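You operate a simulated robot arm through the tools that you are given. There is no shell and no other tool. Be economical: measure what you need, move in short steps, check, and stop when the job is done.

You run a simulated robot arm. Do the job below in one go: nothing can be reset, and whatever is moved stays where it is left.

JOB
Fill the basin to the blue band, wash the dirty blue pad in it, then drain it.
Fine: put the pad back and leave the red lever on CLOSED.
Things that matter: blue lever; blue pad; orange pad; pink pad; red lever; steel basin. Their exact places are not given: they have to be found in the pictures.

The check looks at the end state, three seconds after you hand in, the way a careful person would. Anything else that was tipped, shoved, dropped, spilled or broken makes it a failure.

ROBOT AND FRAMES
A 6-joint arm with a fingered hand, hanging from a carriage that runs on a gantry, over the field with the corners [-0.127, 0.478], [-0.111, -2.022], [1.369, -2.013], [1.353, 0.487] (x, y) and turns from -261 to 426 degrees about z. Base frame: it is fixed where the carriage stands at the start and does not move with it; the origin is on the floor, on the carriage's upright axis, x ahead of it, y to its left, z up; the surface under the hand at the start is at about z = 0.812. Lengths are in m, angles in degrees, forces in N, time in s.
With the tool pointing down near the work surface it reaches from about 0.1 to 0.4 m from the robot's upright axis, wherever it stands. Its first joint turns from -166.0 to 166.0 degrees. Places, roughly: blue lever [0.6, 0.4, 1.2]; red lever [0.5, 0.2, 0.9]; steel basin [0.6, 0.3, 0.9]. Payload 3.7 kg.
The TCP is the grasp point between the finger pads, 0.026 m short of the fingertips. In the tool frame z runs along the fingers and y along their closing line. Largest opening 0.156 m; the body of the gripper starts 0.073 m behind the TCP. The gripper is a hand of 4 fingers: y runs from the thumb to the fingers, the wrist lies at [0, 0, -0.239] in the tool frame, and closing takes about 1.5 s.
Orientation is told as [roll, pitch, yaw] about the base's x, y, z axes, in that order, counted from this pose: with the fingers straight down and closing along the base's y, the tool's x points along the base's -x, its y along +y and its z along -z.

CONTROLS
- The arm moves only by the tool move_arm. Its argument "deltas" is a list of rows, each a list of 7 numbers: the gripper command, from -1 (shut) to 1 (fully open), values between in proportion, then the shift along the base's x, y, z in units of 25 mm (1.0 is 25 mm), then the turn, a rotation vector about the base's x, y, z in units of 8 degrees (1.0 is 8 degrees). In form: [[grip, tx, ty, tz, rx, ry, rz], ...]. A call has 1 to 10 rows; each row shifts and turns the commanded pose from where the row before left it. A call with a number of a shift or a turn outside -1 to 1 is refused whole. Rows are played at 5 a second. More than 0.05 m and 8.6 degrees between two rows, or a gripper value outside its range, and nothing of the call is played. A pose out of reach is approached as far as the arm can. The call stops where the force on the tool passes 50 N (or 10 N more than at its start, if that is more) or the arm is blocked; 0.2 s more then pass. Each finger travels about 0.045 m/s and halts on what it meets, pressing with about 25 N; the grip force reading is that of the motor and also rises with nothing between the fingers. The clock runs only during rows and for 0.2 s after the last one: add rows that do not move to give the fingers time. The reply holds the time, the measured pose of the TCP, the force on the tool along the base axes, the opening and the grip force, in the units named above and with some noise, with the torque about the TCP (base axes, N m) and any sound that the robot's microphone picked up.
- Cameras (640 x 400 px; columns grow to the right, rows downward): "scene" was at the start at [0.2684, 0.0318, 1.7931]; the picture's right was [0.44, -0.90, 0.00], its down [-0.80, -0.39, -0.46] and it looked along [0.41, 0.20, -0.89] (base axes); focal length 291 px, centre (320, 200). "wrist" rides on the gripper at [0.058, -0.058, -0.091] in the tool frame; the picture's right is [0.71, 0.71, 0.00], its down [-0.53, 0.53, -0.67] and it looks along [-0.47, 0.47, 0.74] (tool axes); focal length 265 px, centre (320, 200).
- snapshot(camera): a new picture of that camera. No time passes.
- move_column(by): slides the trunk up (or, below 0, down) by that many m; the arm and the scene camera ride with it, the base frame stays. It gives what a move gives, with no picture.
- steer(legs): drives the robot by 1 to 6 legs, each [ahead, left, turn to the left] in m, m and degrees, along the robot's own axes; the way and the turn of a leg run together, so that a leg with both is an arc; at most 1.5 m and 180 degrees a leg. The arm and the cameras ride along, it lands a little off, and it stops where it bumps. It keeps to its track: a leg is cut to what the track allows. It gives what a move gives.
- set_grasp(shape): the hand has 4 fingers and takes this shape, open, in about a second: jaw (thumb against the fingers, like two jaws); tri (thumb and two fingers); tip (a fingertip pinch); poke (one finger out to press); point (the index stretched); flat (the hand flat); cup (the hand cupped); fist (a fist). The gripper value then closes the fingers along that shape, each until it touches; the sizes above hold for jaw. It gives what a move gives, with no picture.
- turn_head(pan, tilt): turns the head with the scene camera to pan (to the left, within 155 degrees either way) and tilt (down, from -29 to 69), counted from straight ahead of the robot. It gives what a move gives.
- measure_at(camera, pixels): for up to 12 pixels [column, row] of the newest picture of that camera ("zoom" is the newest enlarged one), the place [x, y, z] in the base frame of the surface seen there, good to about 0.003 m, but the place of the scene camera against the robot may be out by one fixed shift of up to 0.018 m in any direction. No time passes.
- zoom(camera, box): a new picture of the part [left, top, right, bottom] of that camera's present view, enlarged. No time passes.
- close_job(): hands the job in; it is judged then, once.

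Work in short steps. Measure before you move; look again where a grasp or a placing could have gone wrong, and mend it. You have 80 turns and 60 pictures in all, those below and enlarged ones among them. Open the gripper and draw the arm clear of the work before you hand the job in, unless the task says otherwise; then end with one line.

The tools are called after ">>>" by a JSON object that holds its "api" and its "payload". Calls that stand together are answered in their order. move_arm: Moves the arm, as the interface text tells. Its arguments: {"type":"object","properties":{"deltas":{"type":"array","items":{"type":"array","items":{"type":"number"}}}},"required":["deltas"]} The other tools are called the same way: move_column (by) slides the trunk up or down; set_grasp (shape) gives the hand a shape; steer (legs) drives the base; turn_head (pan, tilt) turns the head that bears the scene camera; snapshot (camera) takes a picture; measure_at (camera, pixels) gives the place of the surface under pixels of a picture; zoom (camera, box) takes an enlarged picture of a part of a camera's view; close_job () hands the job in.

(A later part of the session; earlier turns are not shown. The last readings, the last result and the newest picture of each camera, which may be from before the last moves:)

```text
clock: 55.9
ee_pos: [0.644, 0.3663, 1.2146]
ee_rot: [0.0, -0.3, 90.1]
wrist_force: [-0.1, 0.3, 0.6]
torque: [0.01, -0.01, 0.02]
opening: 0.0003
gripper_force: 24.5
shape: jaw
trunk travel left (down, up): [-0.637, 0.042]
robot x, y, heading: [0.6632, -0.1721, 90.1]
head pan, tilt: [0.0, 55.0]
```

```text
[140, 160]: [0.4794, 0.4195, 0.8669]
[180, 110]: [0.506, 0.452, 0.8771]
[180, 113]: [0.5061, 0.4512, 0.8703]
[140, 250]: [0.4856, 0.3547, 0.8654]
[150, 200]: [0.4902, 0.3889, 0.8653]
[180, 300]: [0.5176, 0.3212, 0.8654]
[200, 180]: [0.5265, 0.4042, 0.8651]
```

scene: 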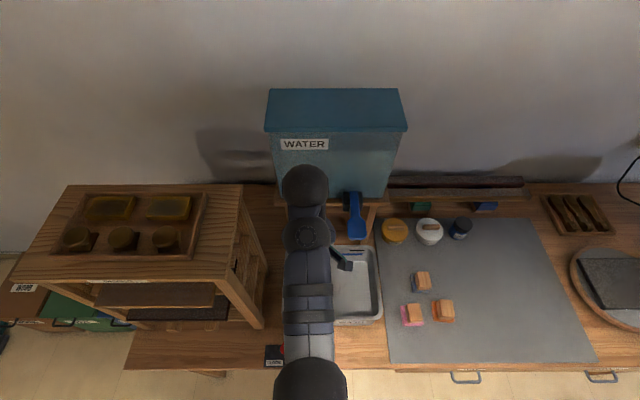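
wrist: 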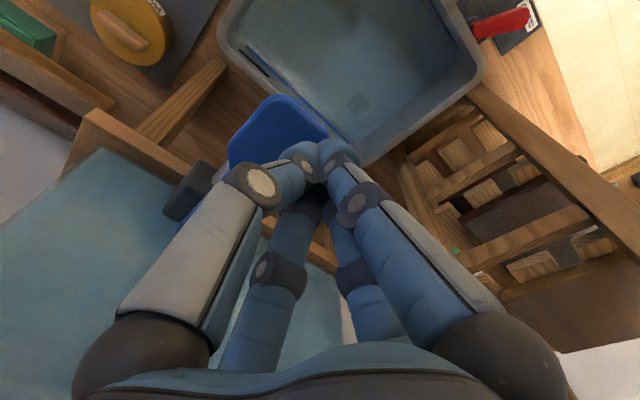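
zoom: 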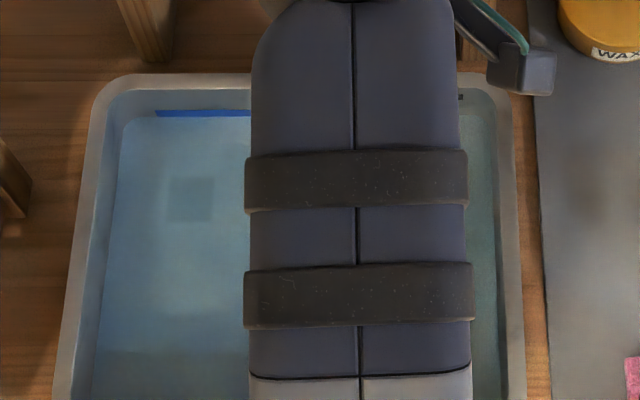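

Level 0.8655 inside the band, lever up and no flow. Now I back off, lower the arm and move in front of the pads.

>>> {"api": "steer", "payload": {"legs": [[-0.32, 0, 0], [0, -0.24, 0]]}}

>>> {"api": "move_arm", "payload": {"deltas": [[1, 0, 0, -1, 0, 0, 0], [1, 0, 0, -1, 0, 0, 0], [1, 0, 0, -1, 0, 0, 0], [1, 0, -0.5, -1, 0, 0, 0], [1, 0, -1, -1, 0, 0, 0], [1, 0, -1, -1, 0, 0, 0], [1, 0, -1, -1, 0, 0, 0], [1, 0, -1, -1, 0, 0, 0], [1, 0, -1, -0.5, 0, 0, 0], [1, 0, -1, 0, 0, 0, 0]]}}

>>> {"api": "steer", "payload": {"legs": [[0.2, 0, 0]]}}

>>> {"api": "snapshot", "payload": {"camera": "wrist"}}

>>> {"api": "snapshot", "payload": {"camera": "scene"}}

```text
clock: 59.4
ee_pos: [0.8859, 0.0454, 1.2143]
ee_rot: [-0.1, -0.4, 90.3]
wrist_force: [0.8, 0.5, 0.0]
torque: [-0.02, -0.01, 0.0]
opening: 0.0
gripper_force: 25.2
shape: jaw
trunk travel left (down, up): [-0.637, 0.042]
robot x, y, heading: [0.9101, -0.4906, 90.3]
head pan, tilt: [0.0, 55.0]
```

```text
clock: 61.6
ee_pos: [0.8836, -0.117, 1.0014]
ee_rot: [0.0, -0.5, 90.3]
wrist_force: [-0.4, 0.5, 0.1]
torque: [0.01, 0.02, -0.01]
opening: 0.1563
gripper_force: 0.1
shape: jaw
trunk travel left (down, up): [-0.637, 0.042]
robot x, y, heading: [0.912, -0.4909, 90.1]
head pan, tilt: [0.0, 55.0]
```

```text
clock: 63.2
ee_pos: [0.8829, 0.0848, 1.0]
ee_rot: [0.0, -0.4, 90.4]
wrist_force: [0.2, 0.7, 0.1]
torque: [0.0, 0.03, -0.03]
opening: 0.1562
gripper_force: 0.1
shape: jaw
trunk travel left (down, up): [-0.637, 0.042]
robot x, y, heading: [0.906, -0.2938, 90.4]
head pan, tilt: [0.0, 55.0]
```

```text
28 pictures are left
```

wrist: 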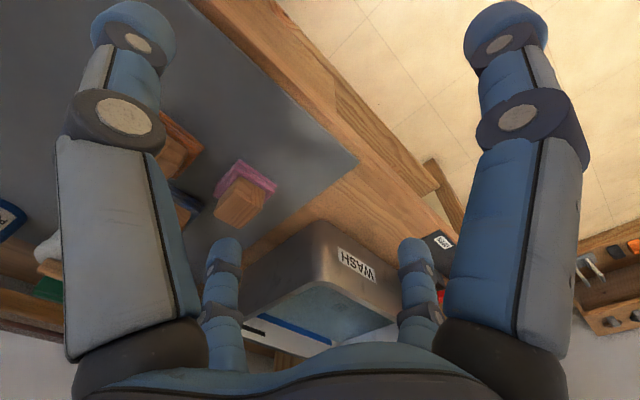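

```text
27 pictures are left
```

scene: 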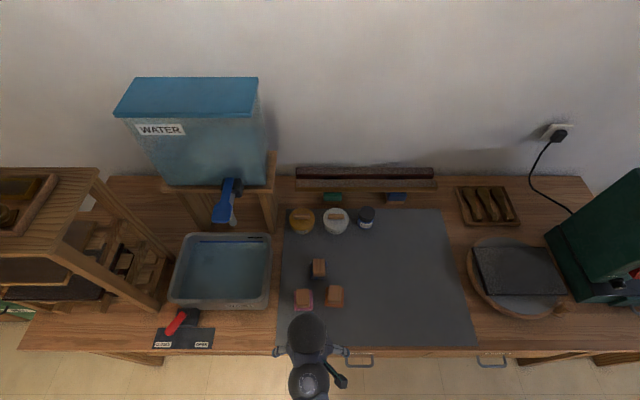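

I zoom on the pads for precise geometry.

>>> {"api": "zoom", "payload": {"camera": "scene", "box": [280, 245, 360, 315]}}

>>> {"api": "measure_at", "payload": {"camera": "wrist", "pixels": [[185, 205], [182, 213], [178, 190], [245, 185], [240, 205], [190, 200], [232, 220], [270, 180]]}}

```text
5.71 times, centred on (320, 280) of scene
```

zoom: 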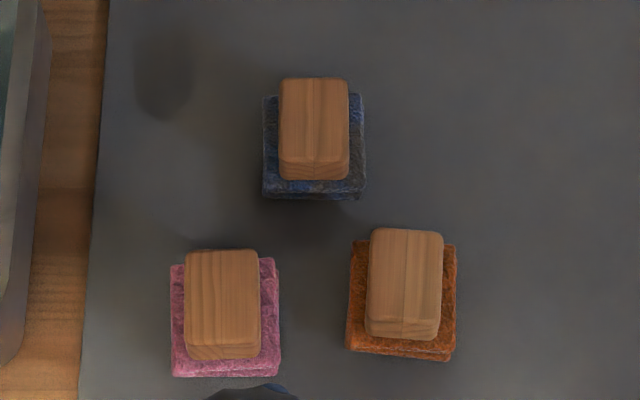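

```text
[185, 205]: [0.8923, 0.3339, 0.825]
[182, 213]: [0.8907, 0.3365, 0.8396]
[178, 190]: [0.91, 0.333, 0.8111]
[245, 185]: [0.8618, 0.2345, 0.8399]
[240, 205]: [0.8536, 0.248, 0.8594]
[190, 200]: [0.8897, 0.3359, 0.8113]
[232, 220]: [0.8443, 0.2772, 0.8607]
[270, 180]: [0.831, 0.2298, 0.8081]
```

>>> {"api": "measure_at", "payload": {"camera": "zoom", "pixels": [[285, 90], [343, 90], [285, 155], [343, 155], [314, 120], [268, 175], [358, 180], [222, 300], [222, 325], [405, 280], [360, 110], [314, 172]]}}

```text
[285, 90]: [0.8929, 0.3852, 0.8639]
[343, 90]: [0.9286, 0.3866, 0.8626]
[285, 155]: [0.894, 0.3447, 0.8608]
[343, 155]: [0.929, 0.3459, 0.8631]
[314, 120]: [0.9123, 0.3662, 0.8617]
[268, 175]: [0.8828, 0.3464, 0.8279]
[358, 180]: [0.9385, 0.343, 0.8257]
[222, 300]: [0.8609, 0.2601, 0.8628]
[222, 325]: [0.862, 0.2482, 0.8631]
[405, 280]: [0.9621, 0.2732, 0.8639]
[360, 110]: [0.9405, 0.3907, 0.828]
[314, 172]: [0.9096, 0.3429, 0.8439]
```

Blue handle is ≈(0.893,0.356) after correction, top 0.863, 0.037 wide in x. I drive forward to bring the half-open hand above it and check.

>>> {"api": "steer", "payload": {"legs": [[0.26, 0, 0]]}}

>>> {"api": "move_arm", "payload": {"deltas": [[0.2, 0, 0, 0, 0, 0, 0], [0.2, 0, 0, 0, 0, 0, 0], [0.2, 0, 0, 0, 0, 0, 0], [0.2, 0, 0, 0, 0, 0, 0]]}}

>>> {"api": "snapshot", "payload": {"camera": "wrist"}}

```text
clock: 65.1
ee_pos: [0.8808, 0.3398, 1.0004]
ee_rot: [0.0, -0.4, 90.5]
wrist_force: [0.0, -0.2, 0.2]
torque: [0.02, 0.02, -0.02]
opening: 0.1559
gripper_force: 0.0
shape: jaw
trunk travel left (down, up): [-0.637, 0.042]
robot x, y, heading: [0.9074, -0.0368, 90.3]
head pan, tilt: [0.0, 55.0]
```

```text
clock: 66.1
ee_pos: [0.8804, 0.3403, 1.0]
ee_rot: [0.0, -0.4, 90.3]
wrist_force: [0.4, -0.2, 0.3]
torque: [-0.02, -0.01, -0.02]
opening: 0.0939
gripper_force: 0.0
shape: jaw
trunk travel left (down, up): [-0.637, 0.042]
robot x, y, heading: [0.9047, -0.0351, 90.5]
head pan, tilt: [0.0, 55.0]
```

```text
25 pictures are left
```

wrist: 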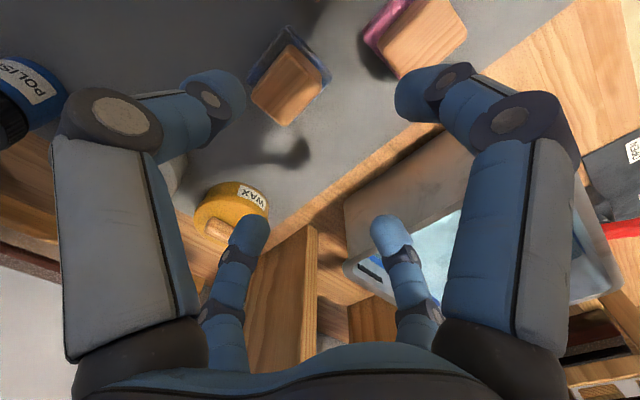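

The blue handle is visible at (288,85); I measure its corners in the wrist view.

>>> {"api": "measure_at", "payload": {"camera": "wrist", "pixels": [[288, 85], [293, 50], [256, 85], [318, 75], [287, 118], [275, 65], [303, 95], [250, 78], [325, 88], [280, 45]]}}

```text
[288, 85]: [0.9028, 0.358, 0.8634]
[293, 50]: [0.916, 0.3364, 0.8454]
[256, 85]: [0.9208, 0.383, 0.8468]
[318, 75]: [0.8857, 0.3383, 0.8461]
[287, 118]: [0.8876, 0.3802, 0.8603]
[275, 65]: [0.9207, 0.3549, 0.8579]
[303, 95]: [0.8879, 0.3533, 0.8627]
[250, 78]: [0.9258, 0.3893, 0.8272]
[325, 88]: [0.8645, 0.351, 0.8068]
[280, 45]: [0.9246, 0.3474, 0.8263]
```

Handle centre is (0.902,0.360), top 0.863. I move over it and descend to TCP z≈0.875, then check.

>>> {"api": "move_arm", "payload": {"deltas": [[0.2, 0.86, 0.8, 0, 0, 0, 0], [0.2, 0, 0, -1, 0, 0, 0], [0.2, 0, 0, -1, 0, 0, 0], [0.2, 0, 0, -1, 0, 0, 0], [0.2, 0, 0, -1, 0, 0, 0], [0.2, 0, 0, -0.8, 0, 0, 0]]}}

>>> {"api": "snapshot", "payload": {"camera": "wrist"}}

```text
clock: 67.5
ee_pos: [0.9021, 0.3607, 0.8801]
ee_rot: [0.0, -0.3, 90.3]
wrist_force: [0.1, -0.7, -0.8]
torque: [-0.01, 0.02, -0.01]
opening: 0.0942
gripper_force: 0.1
shape: jaw
trunk travel left (down, up): [-0.637, 0.042]
robot x, y, heading: [0.9072, -0.0371, 90.3]
head pan, tilt: [0.0, 55.0]
```

```text
24 pictures are left
```

wrist: 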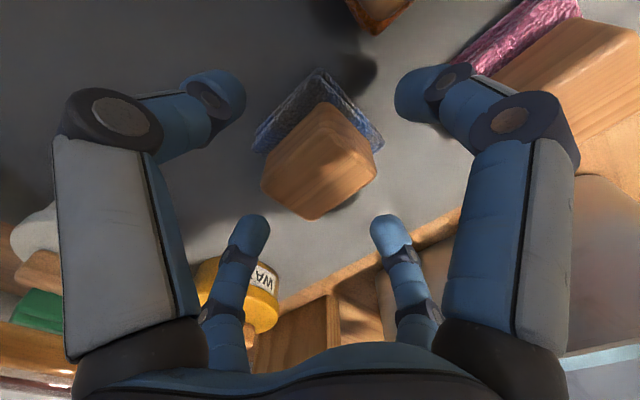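

I measure the four fingertips to be sure how they sit around the handle.

>>> {"api": "measure_at", "payload": {"camera": "wrist", "pixels": [[230, 95], [412, 95], [255, 230], [382, 230], [210, 95], [435, 80], [318, 150], [300, 215], [265, 180], [370, 165]]}}

```text
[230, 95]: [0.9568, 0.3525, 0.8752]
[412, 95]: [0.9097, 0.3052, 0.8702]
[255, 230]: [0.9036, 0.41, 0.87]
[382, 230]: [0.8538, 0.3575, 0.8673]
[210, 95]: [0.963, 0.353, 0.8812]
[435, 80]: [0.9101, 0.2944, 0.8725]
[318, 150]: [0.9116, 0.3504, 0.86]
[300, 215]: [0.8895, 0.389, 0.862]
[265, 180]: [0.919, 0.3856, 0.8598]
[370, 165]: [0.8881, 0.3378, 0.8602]
```

It is a four-finger centric hand, centred ≈(0.906,0.358) around the handle, clear of the other pads. I descend 18 mm and close.

>>> {"api": "move_arm", "payload": {"deltas": [[0.2, 0, 0.05, -0.4, 0, 0, 0], [0.2, 0, 0, -0.35, 0, 0, 0], [-1, 0, 0, 0, 0, 0, 0], [-1, 0, 0, 0, 0, 0, 0], [-1, 0, 0, 0, 0, 0, 0], [-1, 0, 0, 0, 0, 0, 0], [-1, 0, 0, 0, 0, 0, 0], [-1, 0, 0, 0, 0, 0, 0]]}}

>>> {"api": "snapshot", "payload": {"camera": "wrist"}}

```text
clock: 69.3
ee_pos: [0.9026, 0.358, 0.8671]
ee_rot: [-0.1, -0.5, 90.4]
wrist_force: [0.1, -0.7, 0.0]
torque: [0.05, 0.0, 0.01]
opening: 0.0383
gripper_force: 24.6
shape: jaw
out of reach, approached as far as the arm can: row 2
trunk travel left (down, up): [-0.637, 0.042]
robot x, y, heading: [0.9071, -0.0352, 90.5]
head pan, tilt: [0.0, 55.0]
```

```text
23 pictures are left
```

wrist: 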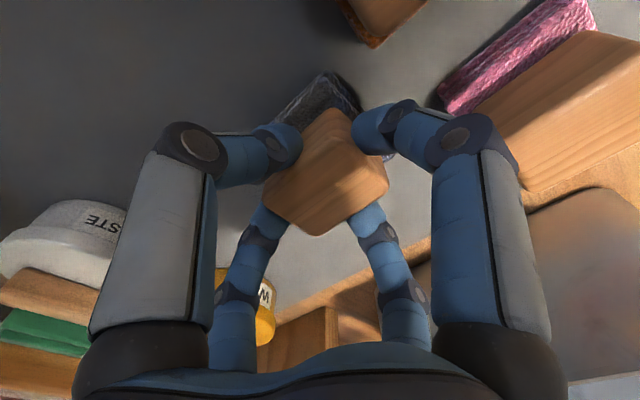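

Gripped at opening 0.038 with TCP (0.9026,0.358,0.867): I'll return it to this pose. Lift to z≈1.0.

>>> {"api": "move_arm", "payload": {"deltas": [[-1, 0, 0, 0.4, 0, 0, 0], [-1, 0, 0, 1, 0, 0, 0], [-1, 0, 0, 1, 0, 0, 0], [-1, 0, 0, 1, 0, 0, 0], [-1, 0, 0, 1, 0, 0, 0], [-1, 0, 0, 1, 0, 0, 0], [-1, 0, 0, 0.4, 0, 0, 0]]}}

>>> {"api": "snapshot", "payload": {"camera": "wrist"}}

```text
clock: 70.9
ee_pos: [0.9028, 0.3576, 1.013]
ee_rot: [0.0, -0.4, 90.4]
wrist_force: [0.0, -0.3, -0.7]
torque: [0.0, 0.0, -0.01]
opening: 0.0385
gripper_force: 24.9
shape: jaw
trunk travel left (down, up): [-0.637, 0.042]
robot x, y, heading: [0.906, -0.0366, 90.3]
head pan, tilt: [0.0, 55.0]
```

```text
22 pictures are left
```

wrist: 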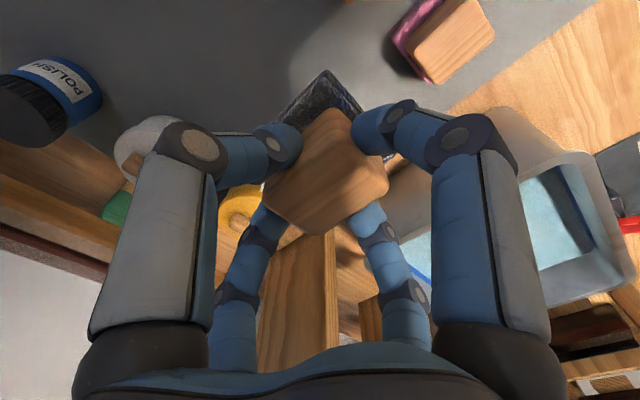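

Pad is held. The blue lever and spout at x≈0.645 block the high hand, so I back up, go left to x≈0.53 and then forward over the basin's left half.

>>> {"api": "steer", "payload": {"legs": [[-0.17, 0, 0], [0, 0.372, 0], [0.14, 0, 0]]}}

>>> {"api": "turn_head", "payload": {"pan": 0, "tilt": 69}}

>>> {"api": "snapshot", "payload": {"camera": "scene"}}

>>> {"api": "snapshot", "payload": {"camera": "wrist"}}

```text
clock: 75.2
ee_pos: [0.5316, 0.324, 1.0115]
ee_rot: [0.0, -0.3, 90.4]
wrist_force: [0.7, -0.2, -0.3]
torque: [0.01, -0.01, 0.05]
opening: 0.0385
gripper_force: 25.2
shape: jaw
trunk travel left (down, up): [-0.637, 0.042]
robot x, y, heading: [0.5344, -0.0674, 90.2]
head pan, tilt: [0.0, 55.0]
```

```text
clock: 76.0
ee_pos: [0.531, 0.3243, 1.0125]
ee_rot: [0.0, -0.4, 90.4]
wrist_force: [0.9, -0.1, -1.2]
torque: [0.01, -0.03, -0.02]
opening: 0.0384
gripper_force: 24.9
shape: jaw
trunk travel left (down, up): [-0.637, 0.042]
robot x, y, heading: [0.5361, -0.0682, 90.4]
head pan, tilt: [0.0, 68.8]
```

```text
21 pictures are left
```

scene: 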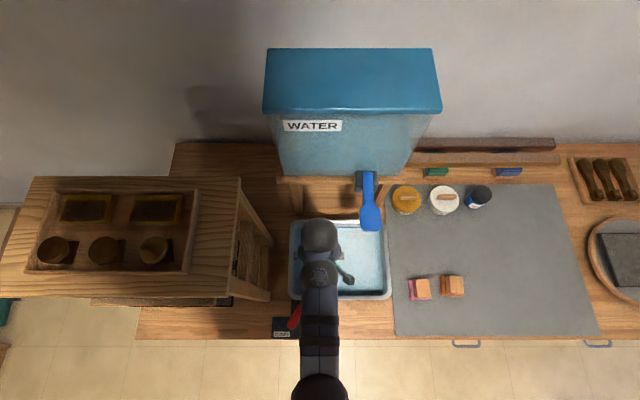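

```text
20 pictures are left
```

wrist: 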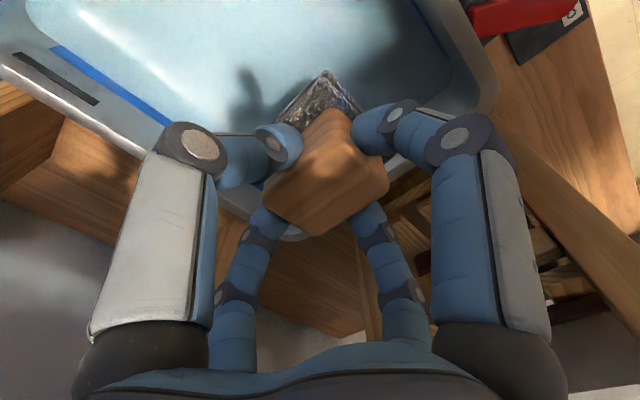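

The pad hangs over the basin's left half. I lower it into the water to TCP z≈0.882, pad bottom just above the floor.

>>> {"api": "move_arm", "payload": {"deltas": [[-1, 0.2, 0, -1, 0, 0, 0], [-1, 0, 0, -1, 0, 0, 0], [-1, 0, 0, -1, 0, 0, 0], [-1, 0, 0, -1, 0, 0, 0], [-1, 0, 0, -0.7, 0, 0, 0], [-1, 0, 0, -0.5, 0, 0, 0]]}}

>>> {"api": "snapshot", "payload": {"camera": "wrist"}}

```text
clock: 77.4
ee_pos: [0.5357, 0.3256, 0.8819]
ee_rot: [-0.1, -0.4, 90.4]
wrist_force: [-0.1, -0.3, -0.9]
torque: [-0.01, -0.01, 0.0]
opening: 0.0385
gripper_force: 25.2
shape: jaw
trunk travel left (down, up): [-0.637, 0.042]
robot x, y, heading: [0.536, -0.0679, 90.5]
head pan, tilt: [0.0, 68.8]
```

```text
19 pictures are left
```

wrist: 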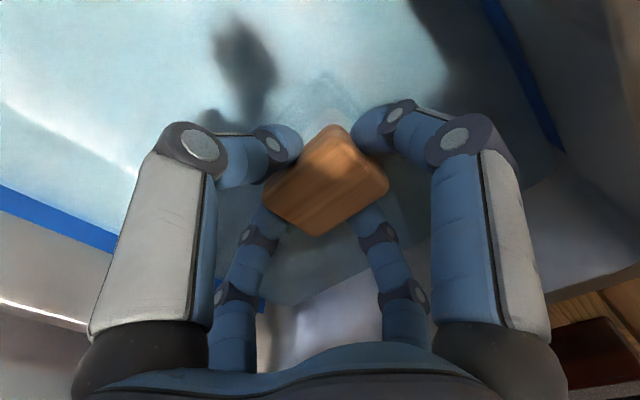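

Pad is submerged (force normal). I swish it back and forth in the water, staying clear of the walls and the spout.

>>> {"api": "move_arm", "payload": {"deltas": [[-1, 0.8, 0, 0, 0, 0, 0], [-1, 0.8, 0, 0, 0, 0, 0], [-1, -0.8, 0, 0, 0, 0, 0], [-1, -0.8, 0, 0, 0, 0, 0], [-1, 0.8, 0, 0, 0, 0, 0], [-1, 0.8, 0, 0, 0, 0, 0], [-1, -0.8, 0, 0, 0, 0, 0], [-1, -0.8, 0, 0, 0, 0, 0], [-1, 0.4, -0.6, 0, 0, 0, 0], [-1, 0.4, 0.6, 0, 0, 0, 0]]}}

>>> {"api": "move_arm", "payload": {"deltas": [[-1, 0.8, 0, -0.15, 0, 0, 0], [-1, -0.8, -0.5, 0, 0, 0, 0], [-1, -0.8, 0, 0, 0, 0, 0], [-1, 0.8, 0, 0, 0, 0, 0], [-1, 0.8, 0.5, 0, 0, 0, 0], [-1, -0.8, 0, 0, 0, 0, 0], [-1, -0.8, 0, 0, 0, 0, 0], [-1, 0.8, 0, 0, 0, 0, 0], [-1, 0.8, 0, 0, 0, 0, 0], [-1, -0.8, 0, 0, 0, 0, 0]]}}

>>> {"api": "snapshot", "payload": {"camera": "wrist"}}

```text
clock: 79.6
ee_pos: [0.5577, 0.3233, 0.8821]
ee_rot: [0.0, -0.3, 90.3]
wrist_force: [-0.1, -0.1, -0.7]
torque: [0.03, 0.01, 0.01]
opening: 0.0384
gripper_force: 25.0
shape: jaw
trunk travel left (down, up): [-0.637, 0.042]
robot x, y, heading: [0.5368, -0.0674, 90.7]
head pan, tilt: [0.0, 68.8]
```

```text
clock: 81.8
ee_pos: [0.557, 0.3239, 0.879]
ee_rot: [0.1, -0.4, 90.3]
wrist_force: [-0.2, -0.2, 0.4]
torque: [0.01, 0.02, 0.01]
opening: 0.0388
gripper_force: 24.9
shape: jaw
trunk travel left (down, up): [-0.637, 0.042]
robot x, y, heading: [0.5348, -0.0683, 90.5]
head pan, tilt: [0.0, 68.8]
```

```text
18 pictures are left
```

wrist: 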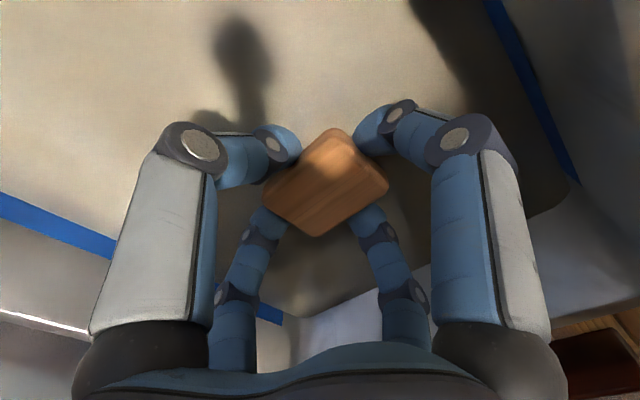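

The water has turned murky brown: dirt is coming out. Some more swishing, then I lift the pad out and inspect.

>>> {"api": "move_arm", "payload": {"deltas": [[-1, 0.8, 0, 0, 0, 0, 0], [-1, -0.8, -0.5, 0, 0, 0, 0], [-1, -0.8, 0, 0, 0, 0, 0], [-1, 0.8, 0, 0, 0, 0, 0], [-1, 0.8, 0.5, 0, 0, 0, 0], [-1, -0.8, 0, 0, 0, 0, 0], [-1, -0.8, 0, 0, 0, 0, 0], [-1, 0.8, 0, 0, 0, 0, 0], [-1, 0.8, 0, 0, 0, 0, 0], [-1, -0.8, 0, 0, 0, 0, 0]]}}

>>> {"api": "move_arm", "payload": {"deltas": [[-1, 0.8, 0, 0, 0, 0, 0], [-1, -0.8, -0.5, 0, 0, 0, 0], [-1, -0.8, 0, 0, 0, 0, 0], [-1, 0.8, 0.5, 0, 0, 0, 0], [-1, 0, 0, 0.5, 0, 0, 0], [-1, 0, 0, 0.6, 0, 0, 0], [-1, 0, 0, 0.8, 0, 0, 0], [-1, 0, 0, 0.8, 0, 0, 0], [-1, 0, 0, 0.6, 0, 0, 0]]}}

>>> {"api": "snapshot", "payload": {"camera": "wrist"}}

```text
clock: 84.0
ee_pos: [0.5578, 0.3241, 0.8769]
ee_rot: [0.0, -0.3, 90.2]
wrist_force: [-0.2, 0.0, 0.6]
torque: [0.03, -0.02, 0.02]
opening: 0.0385
gripper_force: 24.8
shape: jaw
trunk travel left (down, up): [-0.637, 0.042]
robot x, y, heading: [0.5381, -0.0717, 90.2]
head pan, tilt: [0.0, 68.8]
```

```text
clock: 86.0
ee_pos: [0.5579, 0.3242, 0.962]
ee_rot: [-0.1, -0.4, 90.4]
wrist_force: [0.7, 0.4, -1.2]
torque: [-0.01, 0.0, -0.02]
opening: 0.0384
gripper_force: 25.4
shape: jaw
trunk travel left (down, up): [-0.637, 0.042]
robot x, y, heading: [0.5353, -0.0671, 90.5]
head pan, tilt: [0.0, 68.8]
```

```text
17 pictures are left
```

wrist: 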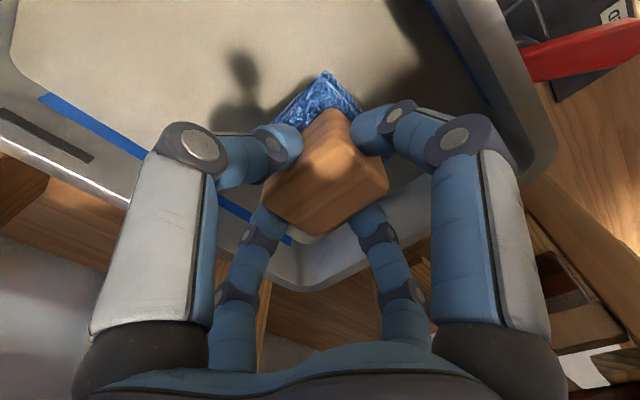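

The pad is bright blue now: clean. I let it drip over the basin for 4 s, then raise it.

>>> {"api": "move_arm", "payload": {"deltas": [[-1, 0, 0, 0, 0, 0, 0], [-1, 0, 0, 0, 0, 0, 0], [-1, 0, 0, 0, 0, 0, 0], [-1, 0, 0, 0, 0, 0, 0], [-1, 0, 0, 0, 0, 0, 0], [-1, 0, 0, 0, 0, 0, 0], [-1, 0, 0, 0, 0, 0, 0], [-1, 0, 0, 0, 0, 0, 0], [-1, 0, 0, 0, 0, 0, 0], [-1, 0, 0, 0, 0, 0, 0]]}}

>>> {"api": "move_arm", "payload": {"deltas": [[-1, 0, 0, 0, 0, 0, 0], [-1, 0, 0, 0, 0, 0, 0], [-1, 0, 0, 0, 0, 0, 0], [-1, 0, 0, 0, 0, 0, 0], [-1, 0, 0, 0, 0, 0, 0], [-1, 0, 0, 0, 0, 0, 0], [-1, 0, 0, 0, 0, 0, 0], [-1, 0, 0, 0, 0, 0, 0], [-1, 0, 0, 1, 0, 0, 0], [-1, 0, 0, 1, 0, 0, 0]]}}

>>> {"api": "steer", "payload": {"legs": [[-0.14, 0, 0], [0, -0.345, 0], [0.175, 0, 0]]}}

```text
clock: 88.2
ee_pos: [0.5577, 0.3242, 0.9595]
ee_rot: [0.0, -0.4, 90.3]
wrist_force: [-0.1, -0.3, -0.2]
torque: [0.0, -0.02, -0.01]
opening: 0.0382
gripper_force: 25.4
shape: jaw
trunk travel left (down, up): [-0.637, 0.042]
robot x, y, heading: [0.5374, -0.0667, 90.4]
head pan, tilt: [0.0, 68.8]
```

```text
clock: 90.4
ee_pos: [0.5564, 0.3243, 1.011]
ee_rot: [-0.1, -0.4, 90.4]
wrist_force: [0.2, -0.1, 0.0]
torque: [-0.04, 0.01, 0.02]
opening: 0.0382
gripper_force: 25.2
shape: jaw
trunk travel left (down, up): [-0.637, 0.042]
robot x, y, heading: [0.5318, -0.0679, 90.3]
head pan, tilt: [0.0, 68.8]
```

```text
clock: 94.7
ee_pos: [0.9041, 0.3604, 1.0103]
ee_rot: [0.0, -0.4, 90.0]
wrist_force: [0.3, 0.1, -0.3]
torque: [0.02, -0.02, -0.03]
opening: 0.0382
gripper_force: 24.9
shape: jaw
trunk travel left (down, up): [-0.637, 0.042]
robot x, y, heading: [0.8802, -0.0286, 90.1]
head pan, tilt: [0.0, 68.8]
```

Back over the original place, 2 mm off; I correct and lower to z≈0.869.

>>> {"api": "move_arm", "payload": {"deltas": [[-1, -0.05, -0.08, -1, 0, 0, 0], [-1, 0, 0, -1, 0, 0, 0], [-1, 0, 0, -1, 0, 0, 0], [-1, 0, 0, -1, 0, 0, 0], [-1, 0, 0, -0.8, 0, 0, 0], [-1, 0, 0, -0.6, 0, 0, 0], [-1, 0, 0, -0.2, 0, 0, 0]]}}

>>> {"api": "snapshot", "payload": {"camera": "wrist"}}

```text
clock: 96.3
ee_pos: [0.9042, 0.3583, 0.8697]
ee_rot: [-0.1, -0.3, 90.1]
wrist_force: [-0.1, 0.1, 0.2]
torque: [-0.01, 0.02, 0.0]
opening: 0.0384
gripper_force: 24.8
shape: jaw
trunk travel left (down, up): [-0.637, 0.042]
robot x, y, heading: [0.8839, -0.0326, 90.4]
head pan, tilt: [0.0, 68.8]
```

```text
16 pictures are left
```

wrist: 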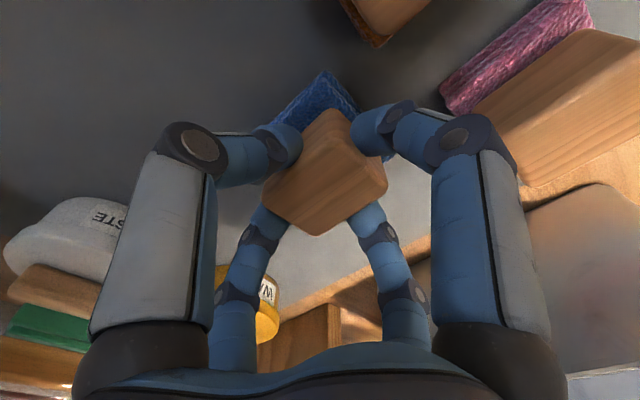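

The view matches the grasp-time picture. I lower the last 3 mm, open to about 0.09, and rise.

>>> {"api": "move_arm", "payload": {"deltas": [[-1, 0, 0, -0.12, 0, 0, 0], [0.2, 0, 0, 0, 0, 0, 0], [0.2, 0, 0, 0, 0, 0, 0], [0.2, 0, 0, 0, 0, 0, 0], [0.2, 0, 0, 0, 0, 0, 0], [0.2, 0, 0, 0, 0, 0, 0]]}}

>>> {"api": "move_arm", "payload": {"deltas": [[0.2, 0, 0, 0.6, 0, 0, 0], [0.2, 0, 0, 1, 0, 0, 0], [0.2, 0, 0, 1, 0, 0, 0], [0.2, 0, 0, 1, 0, 0, 0], [0.2, 0, 0, 1, 0, 0, 0], [0.2, 0, 0, 0.6, 0, 0, 0]]}}

>>> {"api": "snapshot", "payload": {"camera": "wrist"}}

```text
clock: 97.7
ee_pos: [0.9045, 0.358, 0.8686]
ee_rot: [0.0, -0.4, 90.0]
wrist_force: [0.7, 0.4, 0.3]
torque: [0.01, -0.02, 0.03]
opening: 0.0929
gripper_force: 0.1
shape: jaw
trunk travel left (down, up): [-0.637, 0.042]
robot x, y, heading: [0.886, -0.0326, 90.0]
head pan, tilt: [0.0, 68.8]
```

```text
clock: 99.1
ee_pos: [0.9048, 0.3584, 0.9979]
ee_rot: [0.0, -0.4, 90.0]
wrist_force: [-0.7, -0.5, 0.1]
torque: [0.03, -0.02, 0.0]
opening: 0.093
gripper_force: 0.1
shape: jaw
trunk travel left (down, up): [-0.637, 0.042]
robot x, y, heading: [0.8843, -0.0299, 90.2]
head pan, tilt: [0.0, 68.8]
```

```text
15 pictures are left
```

wrist: 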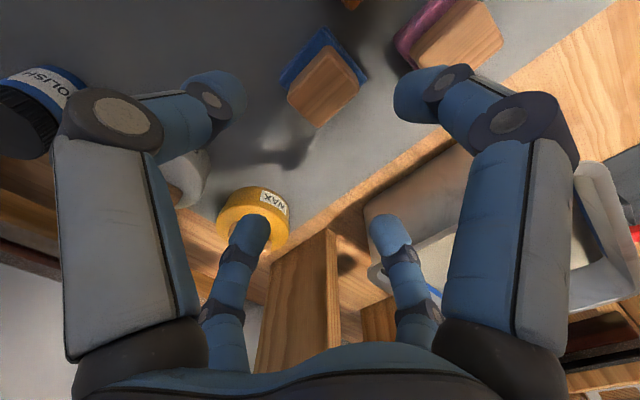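

The clean pad is back. Now I close the fingers, back away and drive to the left side of the red lever to open the drain.

>>> {"api": "move_arm", "payload": {"deltas": [[-1, 0, -0.8, 0, 0, 0, 0], [-1, 0, -0.8, 0, 0, 0, 0], [-1, 0, 0, 0, 0, 0, 0], [-1, 0, 0, 0, 0, 0, 0], [-1, 0, 0, 0, 0, 0, 0], [-1, 0, 0, 0, 0, 0, 0]]}}

>>> {"api": "steer", "payload": {"legs": [[-0.205, 0, 0], [0, 0.505, 0]]}}

>>> {"api": "zoom", "payload": {"camera": "scene", "box": [250, 190, 410, 290]}}

```text
clock: 100.5
ee_pos: [0.9059, 0.3186, 0.9968]
ee_rot: [0.1, -0.5, 90.1]
wrist_force: [-0.5, 0.4, 0.6]
torque: [-0.03, -0.01, -0.01]
opening: 0.0
gripper_force: 13.7
shape: jaw
trunk travel left (down, up): [-0.637, 0.042]
robot x, y, heading: [0.883, -0.0336, 90.0]
head pan, tilt: [0.0, 68.8]
```

```text
clock: 104.7
ee_pos: [0.3997, 0.1113, 0.9967]
ee_rot: [0.0, -0.4, 90.4]
wrist_force: [0.4, -0.4, 0.7]
torque: [-0.01, -0.02, 0.02]
opening: 0.0
gripper_force: 25.0
shape: jaw
trunk travel left (down, up): [-0.637, 0.042]
robot x, y, heading: [0.3751, -0.2367, 90.4]
head pan, tilt: [0.0, 68.8]
```

```text
4.00 times, centred on (330, 240) of scene
```

zoom: 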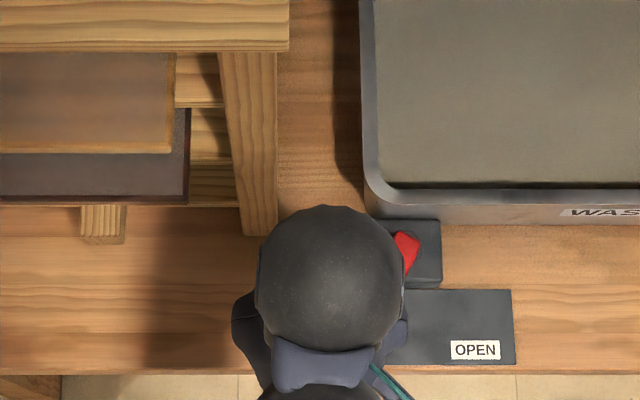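

The stand leg is clear. I descend left of the lever tip to z≈0.863.

>>> {"api": "move_arm", "payload": {"deltas": [[-1, -0.2, 0.4, -1, 0, 0, 0], [-1, 0, 0, -1, 0, 0, 0], [-1, 0, 0, -1, 0, 0, 0], [-1, 0, 0, -1, 0, 0, 0], [-1, 0, 0, -0.8, 0, 0, 0], [-1, 0, 0, -0.5, 0, 0, 0]]}}

>>> {"api": "snapshot", "payload": {"camera": "wrist"}}

```text
clock: 106.1
ee_pos: [0.396, 0.1221, 0.8642]
ee_rot: [0.0, -0.4, 90.4]
wrist_force: [-0.8, -0.4, 0.4]
torque: [0.0, 0.02, 0.0]
opening: 0.0
gripper_force: 25.5
shape: jaw
trunk travel left (down, up): [-0.637, 0.042]
robot x, y, heading: [0.3798, -0.2362, 90.5]
head pan, tilt: [0.0, 68.8]
```

```text
13 pictures are left
```

wrist: 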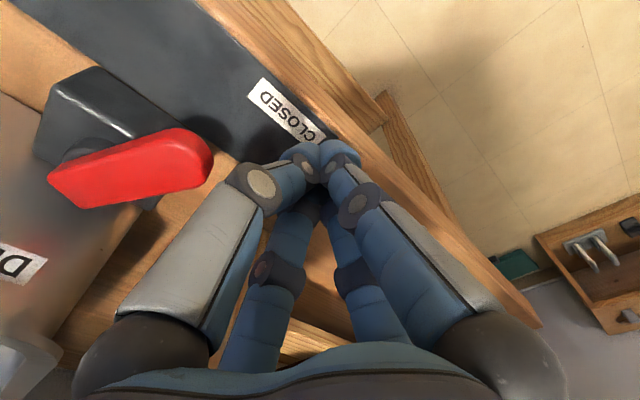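

The red lever is clearly in view, tip at (200,158); I measure it and the pivot.

>>> {"api": "measure_at", "payload": {"camera": "wrist", "pixels": [[195, 160], [210, 165], [120, 170], [65, 180], [200, 185], [60, 150]]}}

```text
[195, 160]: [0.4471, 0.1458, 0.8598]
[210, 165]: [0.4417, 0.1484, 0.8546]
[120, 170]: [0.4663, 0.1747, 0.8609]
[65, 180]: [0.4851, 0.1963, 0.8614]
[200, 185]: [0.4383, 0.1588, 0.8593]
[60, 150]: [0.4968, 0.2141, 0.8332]
```

Tip ≈(0.443,0.145). I shift y to 0.130 and push +x until OPEN (x≈0.515, mirrored to the first push).

>>> {"api": "move_arm", "payload": {"deltas": [[-1, 0, 0.3, 0, 0, 0, 0], [-1, 0.8, 0, 0, 0, 0, 0], [-1, 0.8, 0, 0, 0, 0, 0], [-1, 0.8, 0, 0, 0, 0, 0], [-1, 0.8, 0, 0, 0, 0, 0], [-1, 0.8, 0, 0, 0, 0, 0], [-1, 0.6, 0, 0, 0, 0, 0]]}}

>>> {"api": "snapshot", "payload": {"camera": "wrist"}}

>>> {"api": "zoom", "payload": {"camera": "scene", "box": [280, 190, 440, 290]}}

```text
clock: 107.7
ee_pos: [0.5125, 0.1249, 0.8634]
ee_rot: [0.0, 0.2, 90.0]
wrist_force: [0.5, -16.2, 5.1]
torque: [0.08, 0.0, 0.09]
opening: 0.0
gripper_force: 25.4
shape: jaw
trunk travel left (down, up): [-0.637, 0.042]
robot x, y, heading: [0.38, -0.2391, 90.4]
head pan, tilt: [0.0, 68.8]
```

```text
12 pictures are left
```

wrist: 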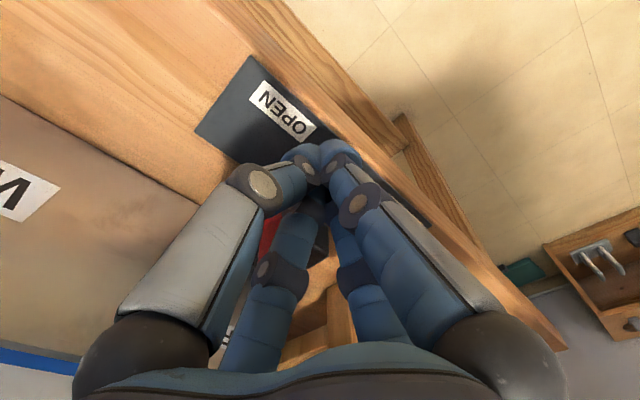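

```text
4.00 times, centred on (360, 240) of scene
```

zoom: 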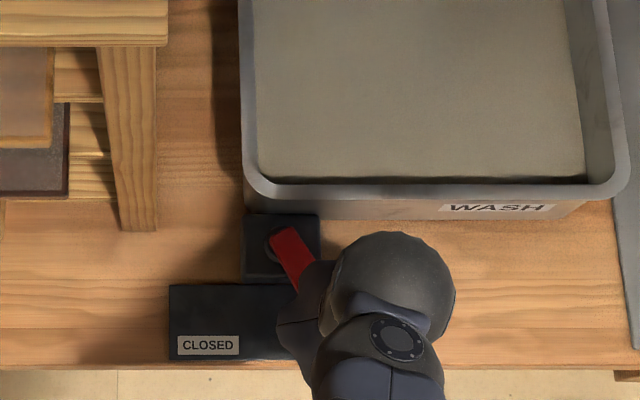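

The lever is at the OPEN side with the fingers past its tip. I slip off (-y), move to its right side, and watch the level.

>>> {"api": "move_arm", "payload": {"deltas": [[-1, 0, -0.5, 0, 0, 0, 0], [-1, 0.8, -0.2, 0, 0, 0, 0], [-1, 1, 0, 0.5, 0, 0, 0], [-1, 0.3, 0, 0, 0, 0, 0], [-1, 0, 0, 0, 0, 0, 0], [-1, 0, 0, 0, 0, 0, 0], [-1, 0, 0, 0, 0, 0, 0], [-1, 0, 0, 0, 0, 0, 0], [-1, 0, 0, 0, 0, 0, 0], [-1, 0, 0, 0, 0, 0, 0]]}}

>>> {"api": "zoom", "payload": {"camera": "scene", "box": [280, 150, 460, 290]}}

>>> {"api": "measure_at", "payload": {"camera": "zoom", "pixels": [[300, 200], [350, 150], [450, 200], [350, 220], [265, 285], [285, 330]]}}

```text
clock: 109.9
ee_pos: [0.5634, 0.1125, 0.8774]
ee_rot: [0.0, -0.5, 90.3]
wrist_force: [0.1, 0.0, 0.5]
torque: [-0.04, -0.03, -0.03]
opening: 0.0002
gripper_force: 24.6
shape: jaw
trunk travel left (down, up): [-0.637, 0.042]
robot x, y, heading: [0.3784, -0.2418, 90.3]
head pan, tilt: [0.0, 68.8]
```

```text
2.86 times, centred on (370, 220) of scene
```

zoom: 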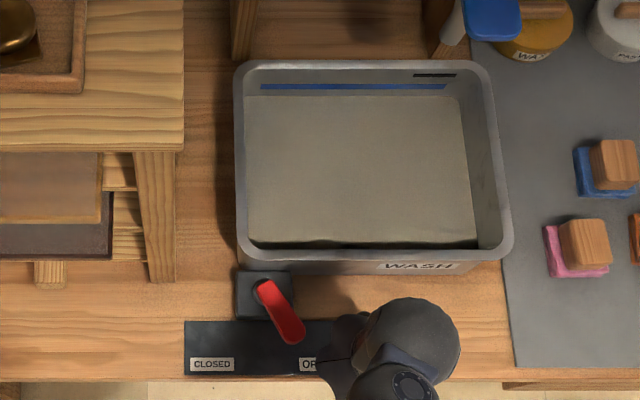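

```text
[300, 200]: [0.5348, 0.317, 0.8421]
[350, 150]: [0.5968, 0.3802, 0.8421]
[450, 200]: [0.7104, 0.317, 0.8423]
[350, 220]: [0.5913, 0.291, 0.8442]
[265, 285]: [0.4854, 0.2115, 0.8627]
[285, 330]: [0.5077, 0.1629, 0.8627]
```

Draining well: level 0.842 already. I wait 6 s more.

>>> {"api": "move_arm", "payload": {"deltas": [[-1, 0, 0, 0, 0, 0, 0], [-1, 0, 0, 0, 0, 0, 0], [-1, 0, 0, 0, 0, 0, 0], [-1, 0, 0, 0, 0, 0, 0], [-1, 0, 0, 0, 0, 0, 0], [-1, 0, 0, 0, 0, 0, 0], [-1, 0, 0, 0, 0, 0, 0], [-1, 0, 0, 0, 0, 0, 0], [-1, 0, 0, 0, 0, 0, 0], [-1, 0, 0, 0, 0, 0, 0]]}}

>>> {"api": "move_arm", "payload": {"deltas": [[-1, 0, 0, 0, 0, 0, 0], [-1, 0, 0, 0, 0, 0, 0], [-1, 0, 0, 0, 0, 0, 0], [-1, 0, 0, 0, 0, 0, 0], [-1, 0, 0, 0, 0, 0, 0], [-1, 0, 0, 0, 0, 0, 0], [-1, 0, 0, 0, 0, 0, 0], [-1, 0, 0, 0, 0, 0, 0], [-1, 0, 0, 0, 0, 0, 0], [-1, 0, 0, 0, 0, 0, 0]]}}

>>> {"api": "move_arm", "payload": {"deltas": [[-1, 0, 0, 0, 0, 0, 0], [-1, 0, 0, 0, 0, 0, 0], [-1, 0, 0, 0, 0, 0, 0], [-1, 0, 0, 0, 0, 0, 0], [-1, 0, 0, 0, 0, 0, 0], [-1, 0, 0, 0, 0, 0, 0], [-1, 0, 0, 0, 0, 0, 0], [-1, 0, 0, 0, 0, 0, 0], [-1, 0, 0, 0, 0, 0, 0], [-1, 0, 0, 0, 0, 0, 0]]}}

>>> {"api": "zoom", "payload": {"camera": "scene", "box": [280, 150, 460, 290]}}

>>> {"api": "measure_at", "payload": {"camera": "zoom", "pixels": [[300, 200], [350, 150], [450, 200], [350, 220]]}}

```text
clock: 112.1
ee_pos: [0.5614, 0.1121, 0.878]
ee_rot: [0.0, -0.5, 90.5]
wrist_force: [0.2, -0.4, 0.4]
torque: [-0.01, 0.02, 0.0]
opening: 0.0
gripper_force: 25.0
shape: jaw
trunk travel left (down, up): [-0.637, 0.042]
robot x, y, heading: [0.3768, -0.2386, 90.2]
head pan, tilt: [0.0, 68.8]
```

```text
clock: 114.3
ee_pos: [0.563, 0.1125, 0.877]
ee_rot: [0.0, -0.4, 90.4]
wrist_force: [0.5, -0.8, 0.4]
torque: [-0.02, 0.03, 0.0]
opening: 0.0
gripper_force: 24.9
shape: jaw
trunk travel left (down, up): [-0.637, 0.042]
robot x, y, heading: [0.3778, -0.2387, 90.2]
head pan, tilt: [0.0, 68.8]
```

```text
clock: 116.5
ee_pos: [0.5628, 0.111, 0.8775]
ee_rot: [0.0, -0.4, 90.4]
wrist_force: [-0.8, 0.1, -0.3]
torque: [-0.01, 0.03, 0.05]
opening: 0.0
gripper_force: 25.0
shape: jaw
trunk travel left (down, up): [-0.637, 0.042]
robot x, y, heading: [0.3763, -0.2401, 90.5]
head pan, tilt: [0.0, 68.8]
```

```text
2.86 times, centred on (370, 220) of scene
```

zoom: 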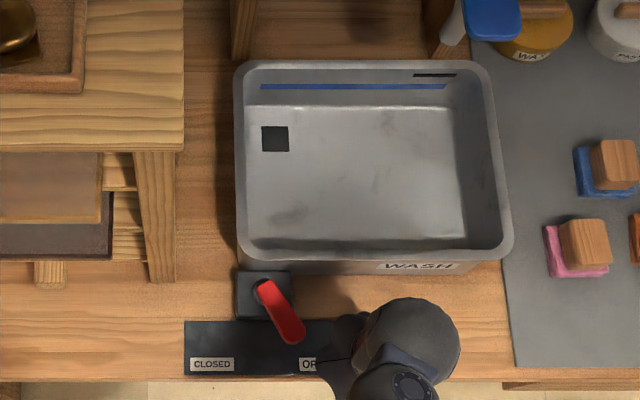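

```text
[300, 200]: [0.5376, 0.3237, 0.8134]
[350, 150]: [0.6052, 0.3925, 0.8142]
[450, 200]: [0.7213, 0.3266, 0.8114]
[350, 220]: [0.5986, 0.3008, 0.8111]
```

The basin is empty (floor 0.812). Now I push the lever back to CLOSED the same way as before.

>>> {"api": "move_arm", "payload": {"deltas": [[-1, -0.4, 0.65, -0.6, 0, 0, 0], [-1, -0.8, 0, 0, 0, 0, 0], [-1, -0.8, 0, 0, 0, 0, 0], [-1, -0.8, 0, 0, 0, 0, 0], [-1, -0.8, 0, 0, 0, 0, 0], [-1, -0.7, 0, 0, 0, 0, 0], [-1, -0.5, 0, 0, 0, 0, 0], [-1, -0.3, 0, 0, 0, 0, 0]]}}

>>> {"api": "snapshot", "payload": {"camera": "wrist"}}

```text
clock: 118.3
ee_pos: [0.4398, 0.1204, 0.8705]
ee_rot: [-0.1, -0.2, 90.4]
wrist_force: [-0.4, 0.1, 0.1]
torque: [-0.04, 0.01, 0.01]
opening: 0.0
gripper_force: 24.6
shape: jaw
out of reach, approached as far as the arm can: row 1
trunk travel left (down, up): [-0.637, 0.042]
robot x, y, heading: [0.3806, -0.2393, 90.5]
head pan, tilt: [0.0, 68.8]
```

```text
8 pictures are left
```

wrist: 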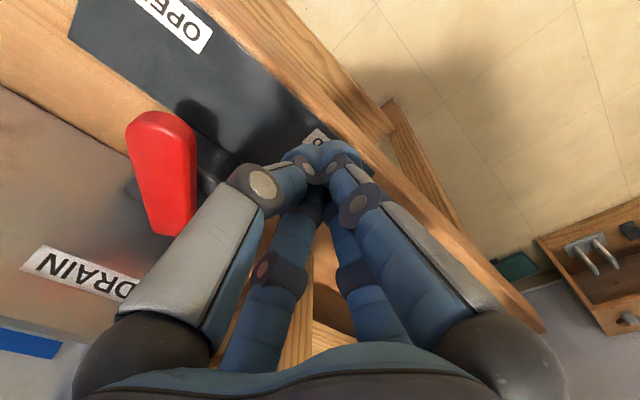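

The fingers seem to have passed in front of the tip. I measure the lever's present direction.

>>> {"api": "measure_at", "payload": {"camera": "wrist", "pixels": [[160, 130], [175, 225], [135, 125], [190, 125], [165, 180]]}}

```text
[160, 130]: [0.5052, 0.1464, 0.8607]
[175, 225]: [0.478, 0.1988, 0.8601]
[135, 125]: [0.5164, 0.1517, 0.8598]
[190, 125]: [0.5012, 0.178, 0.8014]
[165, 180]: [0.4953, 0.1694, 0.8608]
```

Still at OPEN (tip 0.507,0.146). I raise, shift the carriage right by 0.122 m so reach is better, then lower at y≈0.130.

>>> {"api": "move_arm", "payload": {"deltas": [[-1, 0, -0.2, 0.6, 0, 0, 0], [-1, 0, 0, 1, 0, 0, 0], [-1, 0, 0, 1, 0, 0, 0]]}}

>>> {"api": "steer", "payload": {"legs": [[0, -0.122, 0]]}}

>>> {"api": "move_arm", "payload": {"deltas": [[-1, 0, 0.5, 0, 0, 0, 0], [-1, 0, 0, -1, 0, 0, 0], [-1, 0, 0, -1, 0, 0, 0], [-1, 0, 0, -0.6, 0, 0, 0]]}}

```text
clock: 119.1
ee_pos: [0.4396, 0.1139, 0.936]
ee_rot: [0.1, -0.4, 90.3]
wrist_force: [0.2, 0.9, -0.1]
torque: [0.02, -0.01, 0.03]
opening: 0.0001
gripper_force: 25.1
shape: jaw
trunk travel left (down, up): [-0.637, 0.042]
robot x, y, heading: [0.3789, -0.2386, 90.7]
head pan, tilt: [0.0, 68.8]
```

```text
clock: 120.3
ee_pos: [0.5632, 0.1136, 0.9357]
ee_rot: [0.0, -0.5, 90.4]
wrist_force: [0.3, -0.1, -0.7]
torque: [-0.02, 0.03, 0.01]
opening: 0.0002
gripper_force: 25.4
shape: jaw
trunk travel left (down, up): [-0.637, 0.042]
robot x, y, heading: [0.5043, -0.2357, 90.5]
head pan, tilt: [0.0, 68.8]
```

```text
clock: 121.3
ee_pos: [0.562, 0.1281, 0.87]
ee_rot: [0.0, -0.4, 90.5]
wrist_force: [0.4, 1.2, -0.5]
torque: [0.02, 0.02, -0.03]
opening: 0.0
gripper_force: 25.0
shape: jaw
trunk travel left (down, up): [-0.637, 0.042]
robot x, y, heading: [0.5023, -0.2371, 90.2]
head pan, tilt: [0.0, 68.8]
```

Now lower 8 mm, y to 0.132, and push along -x.

>>> {"api": "move_arm", "payload": {"deltas": [[-1, 0, 0.15, -0.3, 0, 0, 0], [-1, -0.8, 0, 0, 0, 0, 0], [-1, -0.8, 0, 0, 0, 0, 0], [-1, -0.8, 0, 0, 0, 0, 0], [-1, -0.8, 0, 0, 0, 0, 0], [-1, -0.8, 0, 0, 0, 0, 0]]}}

>>> {"api": "move_arm", "payload": {"deltas": [[-1, -0.4, 0, 0, 0, 0, 0], [-1, -0.4, 0, 0, 0, 0, 0], [-1, -0.2, 0, 0, 0, 0, 0]]}}

>>> {"api": "snapshot", "payload": {"camera": "wrist"}}

```text
clock: 122.7
ee_pos: [0.4668, 0.129, 0.8624]
ee_rot: [-0.2, -0.2, 90.1]
wrist_force: [14.7, -4.5, 4.5]
torque: [0.06, 0.03, -0.29]
opening: 0.0002
gripper_force: 24.9
shape: jaw
trunk travel left (down, up): [-0.637, 0.042]
robot x, y, heading: [0.4994, -0.2374, 90.5]
head pan, tilt: [0.0, 68.8]
```

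```text
clock: 123.5
ee_pos: [0.4331, 0.131, 0.8639]
ee_rot: [0.3, -0.5, 90.8]
wrist_force: [-5.9, -5.6, 5.3]
torque: [0.05, 0.0, 0.07]
opening: 0.0001
gripper_force: 24.8
shape: jaw
trunk travel left (down, up): [-0.637, 0.042]
robot x, y, heading: [0.4973, -0.2402, 90.2]
head pan, tilt: [0.0, 68.8]
```

```text
7 pictures are left
```

wrist: 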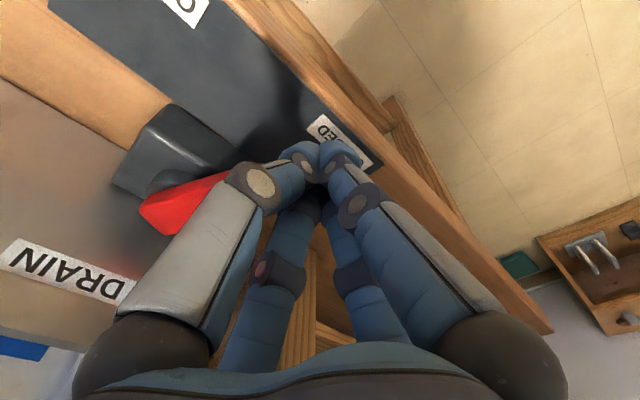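

The lever swung over as in the first closing. I slip off in -y, rise, and drive back to check the end state.

>>> {"api": "move_arm", "payload": {"deltas": [[-1, 0, -0.4, 0, 0, 0, 0], [-1, 0, -0.2, 0.6, 0, 0, 0], [-1, 0, 0, 1, 0, 0, 0], [-1, 0, 0, 1, 0, 0, 0], [1, 0, 0, 1, 0, 0, 0], [1, 0, 0, 0.5, 0, 0, 0], [1, 0, 0, 0, 0, 0, 0], [1, 0, 0, 0, 0, 0, 0], [1, 0, 0, 0, 0, 0, 0]]}}

>>> {"api": "steer", "payload": {"legs": [[-0.4, -0.15, 0]]}}

>>> {"api": "turn_head", "payload": {"pan": 0, "tilt": 45}}

>>> {"api": "snapshot", "payload": {"camera": "scene"}}

```text
clock: 125.5
ee_pos: [0.4381, 0.1157, 0.9665]
ee_rot: [0.0, -0.4, 90.4]
wrist_force: [0.7, 0.0, -0.1]
torque: [-0.03, -0.05, 0.0]
opening: 0.1562
gripper_force: 0.1
shape: jaw
trunk travel left (down, up): [-0.637, 0.042]
robot x, y, heading: [0.5029, -0.2381, 90.7]
head pan, tilt: [0.0, 68.8]
```

```text
clock: 128.1
ee_pos: [0.5913, -0.2814, 0.9664]
ee_rot: [0.0, -0.4, 90.3]
wrist_force: [1.1, 0.6, -0.4]
torque: [-0.01, -0.01, 0.0]
opening: 0.156
gripper_force: 0.1
shape: jaw
trunk travel left (down, up): [-0.637, 0.042]
robot x, y, heading: [0.6499, -0.6343, 90.3]
head pan, tilt: [0.0, 68.8]
```

```text
clock: 129.0
ee_pos: [0.5912, -0.2805, 0.968]
ee_rot: [0.0, -0.5, 90.3]
wrist_force: [0.6, 0.3, 0.2]
torque: [-0.02, 0.03, 0.02]
opening: 0.1559
gripper_force: 0.0
shape: jaw
trunk travel left (down, up): [-0.637, 0.042]
robot x, y, heading: [0.6543, -0.6359, 90.2]
head pan, tilt: [0.0, 45.0]
```

```text
6 pictures are left
```

scene: 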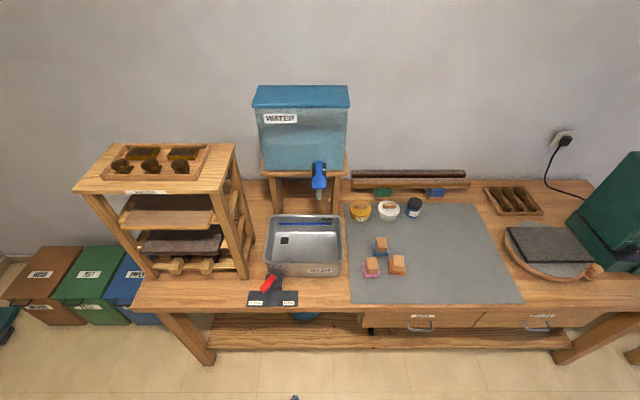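

I zoom on the basin, lever and pads for the final check.

>>> {"api": "zoom", "payload": {"camera": "scene", "box": [230, 200, 430, 325]}}

>>> {"api": "measure_at", "payload": {"camera": "zoom", "pixels": [[122, 278], [135, 250], [200, 150], [470, 145], [150, 245], [110, 290]]}}

```text
3.20 times, centred on (330, 262) of scene
```

zoom: 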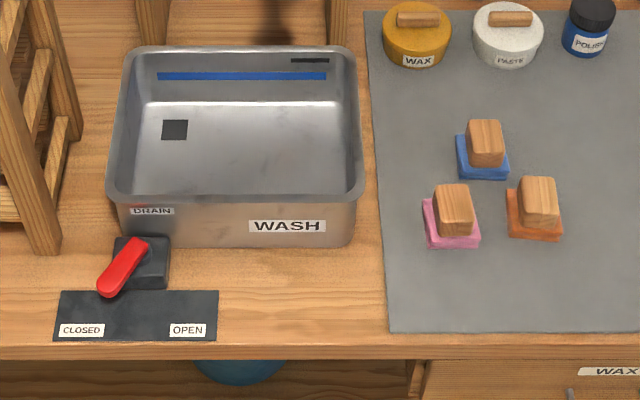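

```text
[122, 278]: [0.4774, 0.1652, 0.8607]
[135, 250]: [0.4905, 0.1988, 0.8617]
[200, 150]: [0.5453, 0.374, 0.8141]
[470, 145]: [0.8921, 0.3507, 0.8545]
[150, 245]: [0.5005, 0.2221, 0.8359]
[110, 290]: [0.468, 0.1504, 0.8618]
```

Everything looks right; I verify the lever's angle more precisely with a close zoom.

>>> {"api": "zoom", "payload": {"camera": "scene", "box": [245, 265, 305, 312]}}

>>> {"api": "measure_at", "payload": {"camera": "zoom", "pixels": [[200, 150], [300, 100]]}}

```text
8.51 times, centred on (275, 288) of scene
```

zoom: 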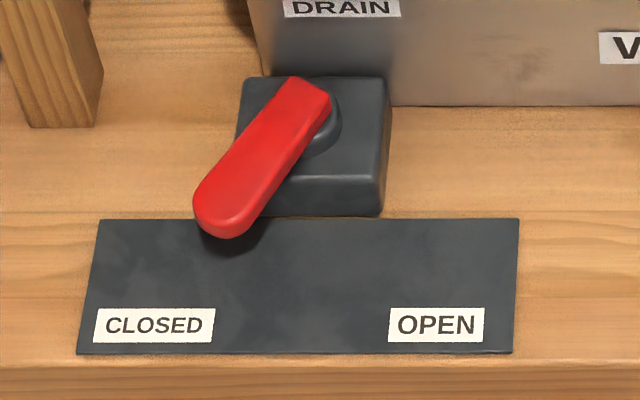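

```text
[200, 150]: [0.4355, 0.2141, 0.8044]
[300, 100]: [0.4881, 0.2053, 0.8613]
```

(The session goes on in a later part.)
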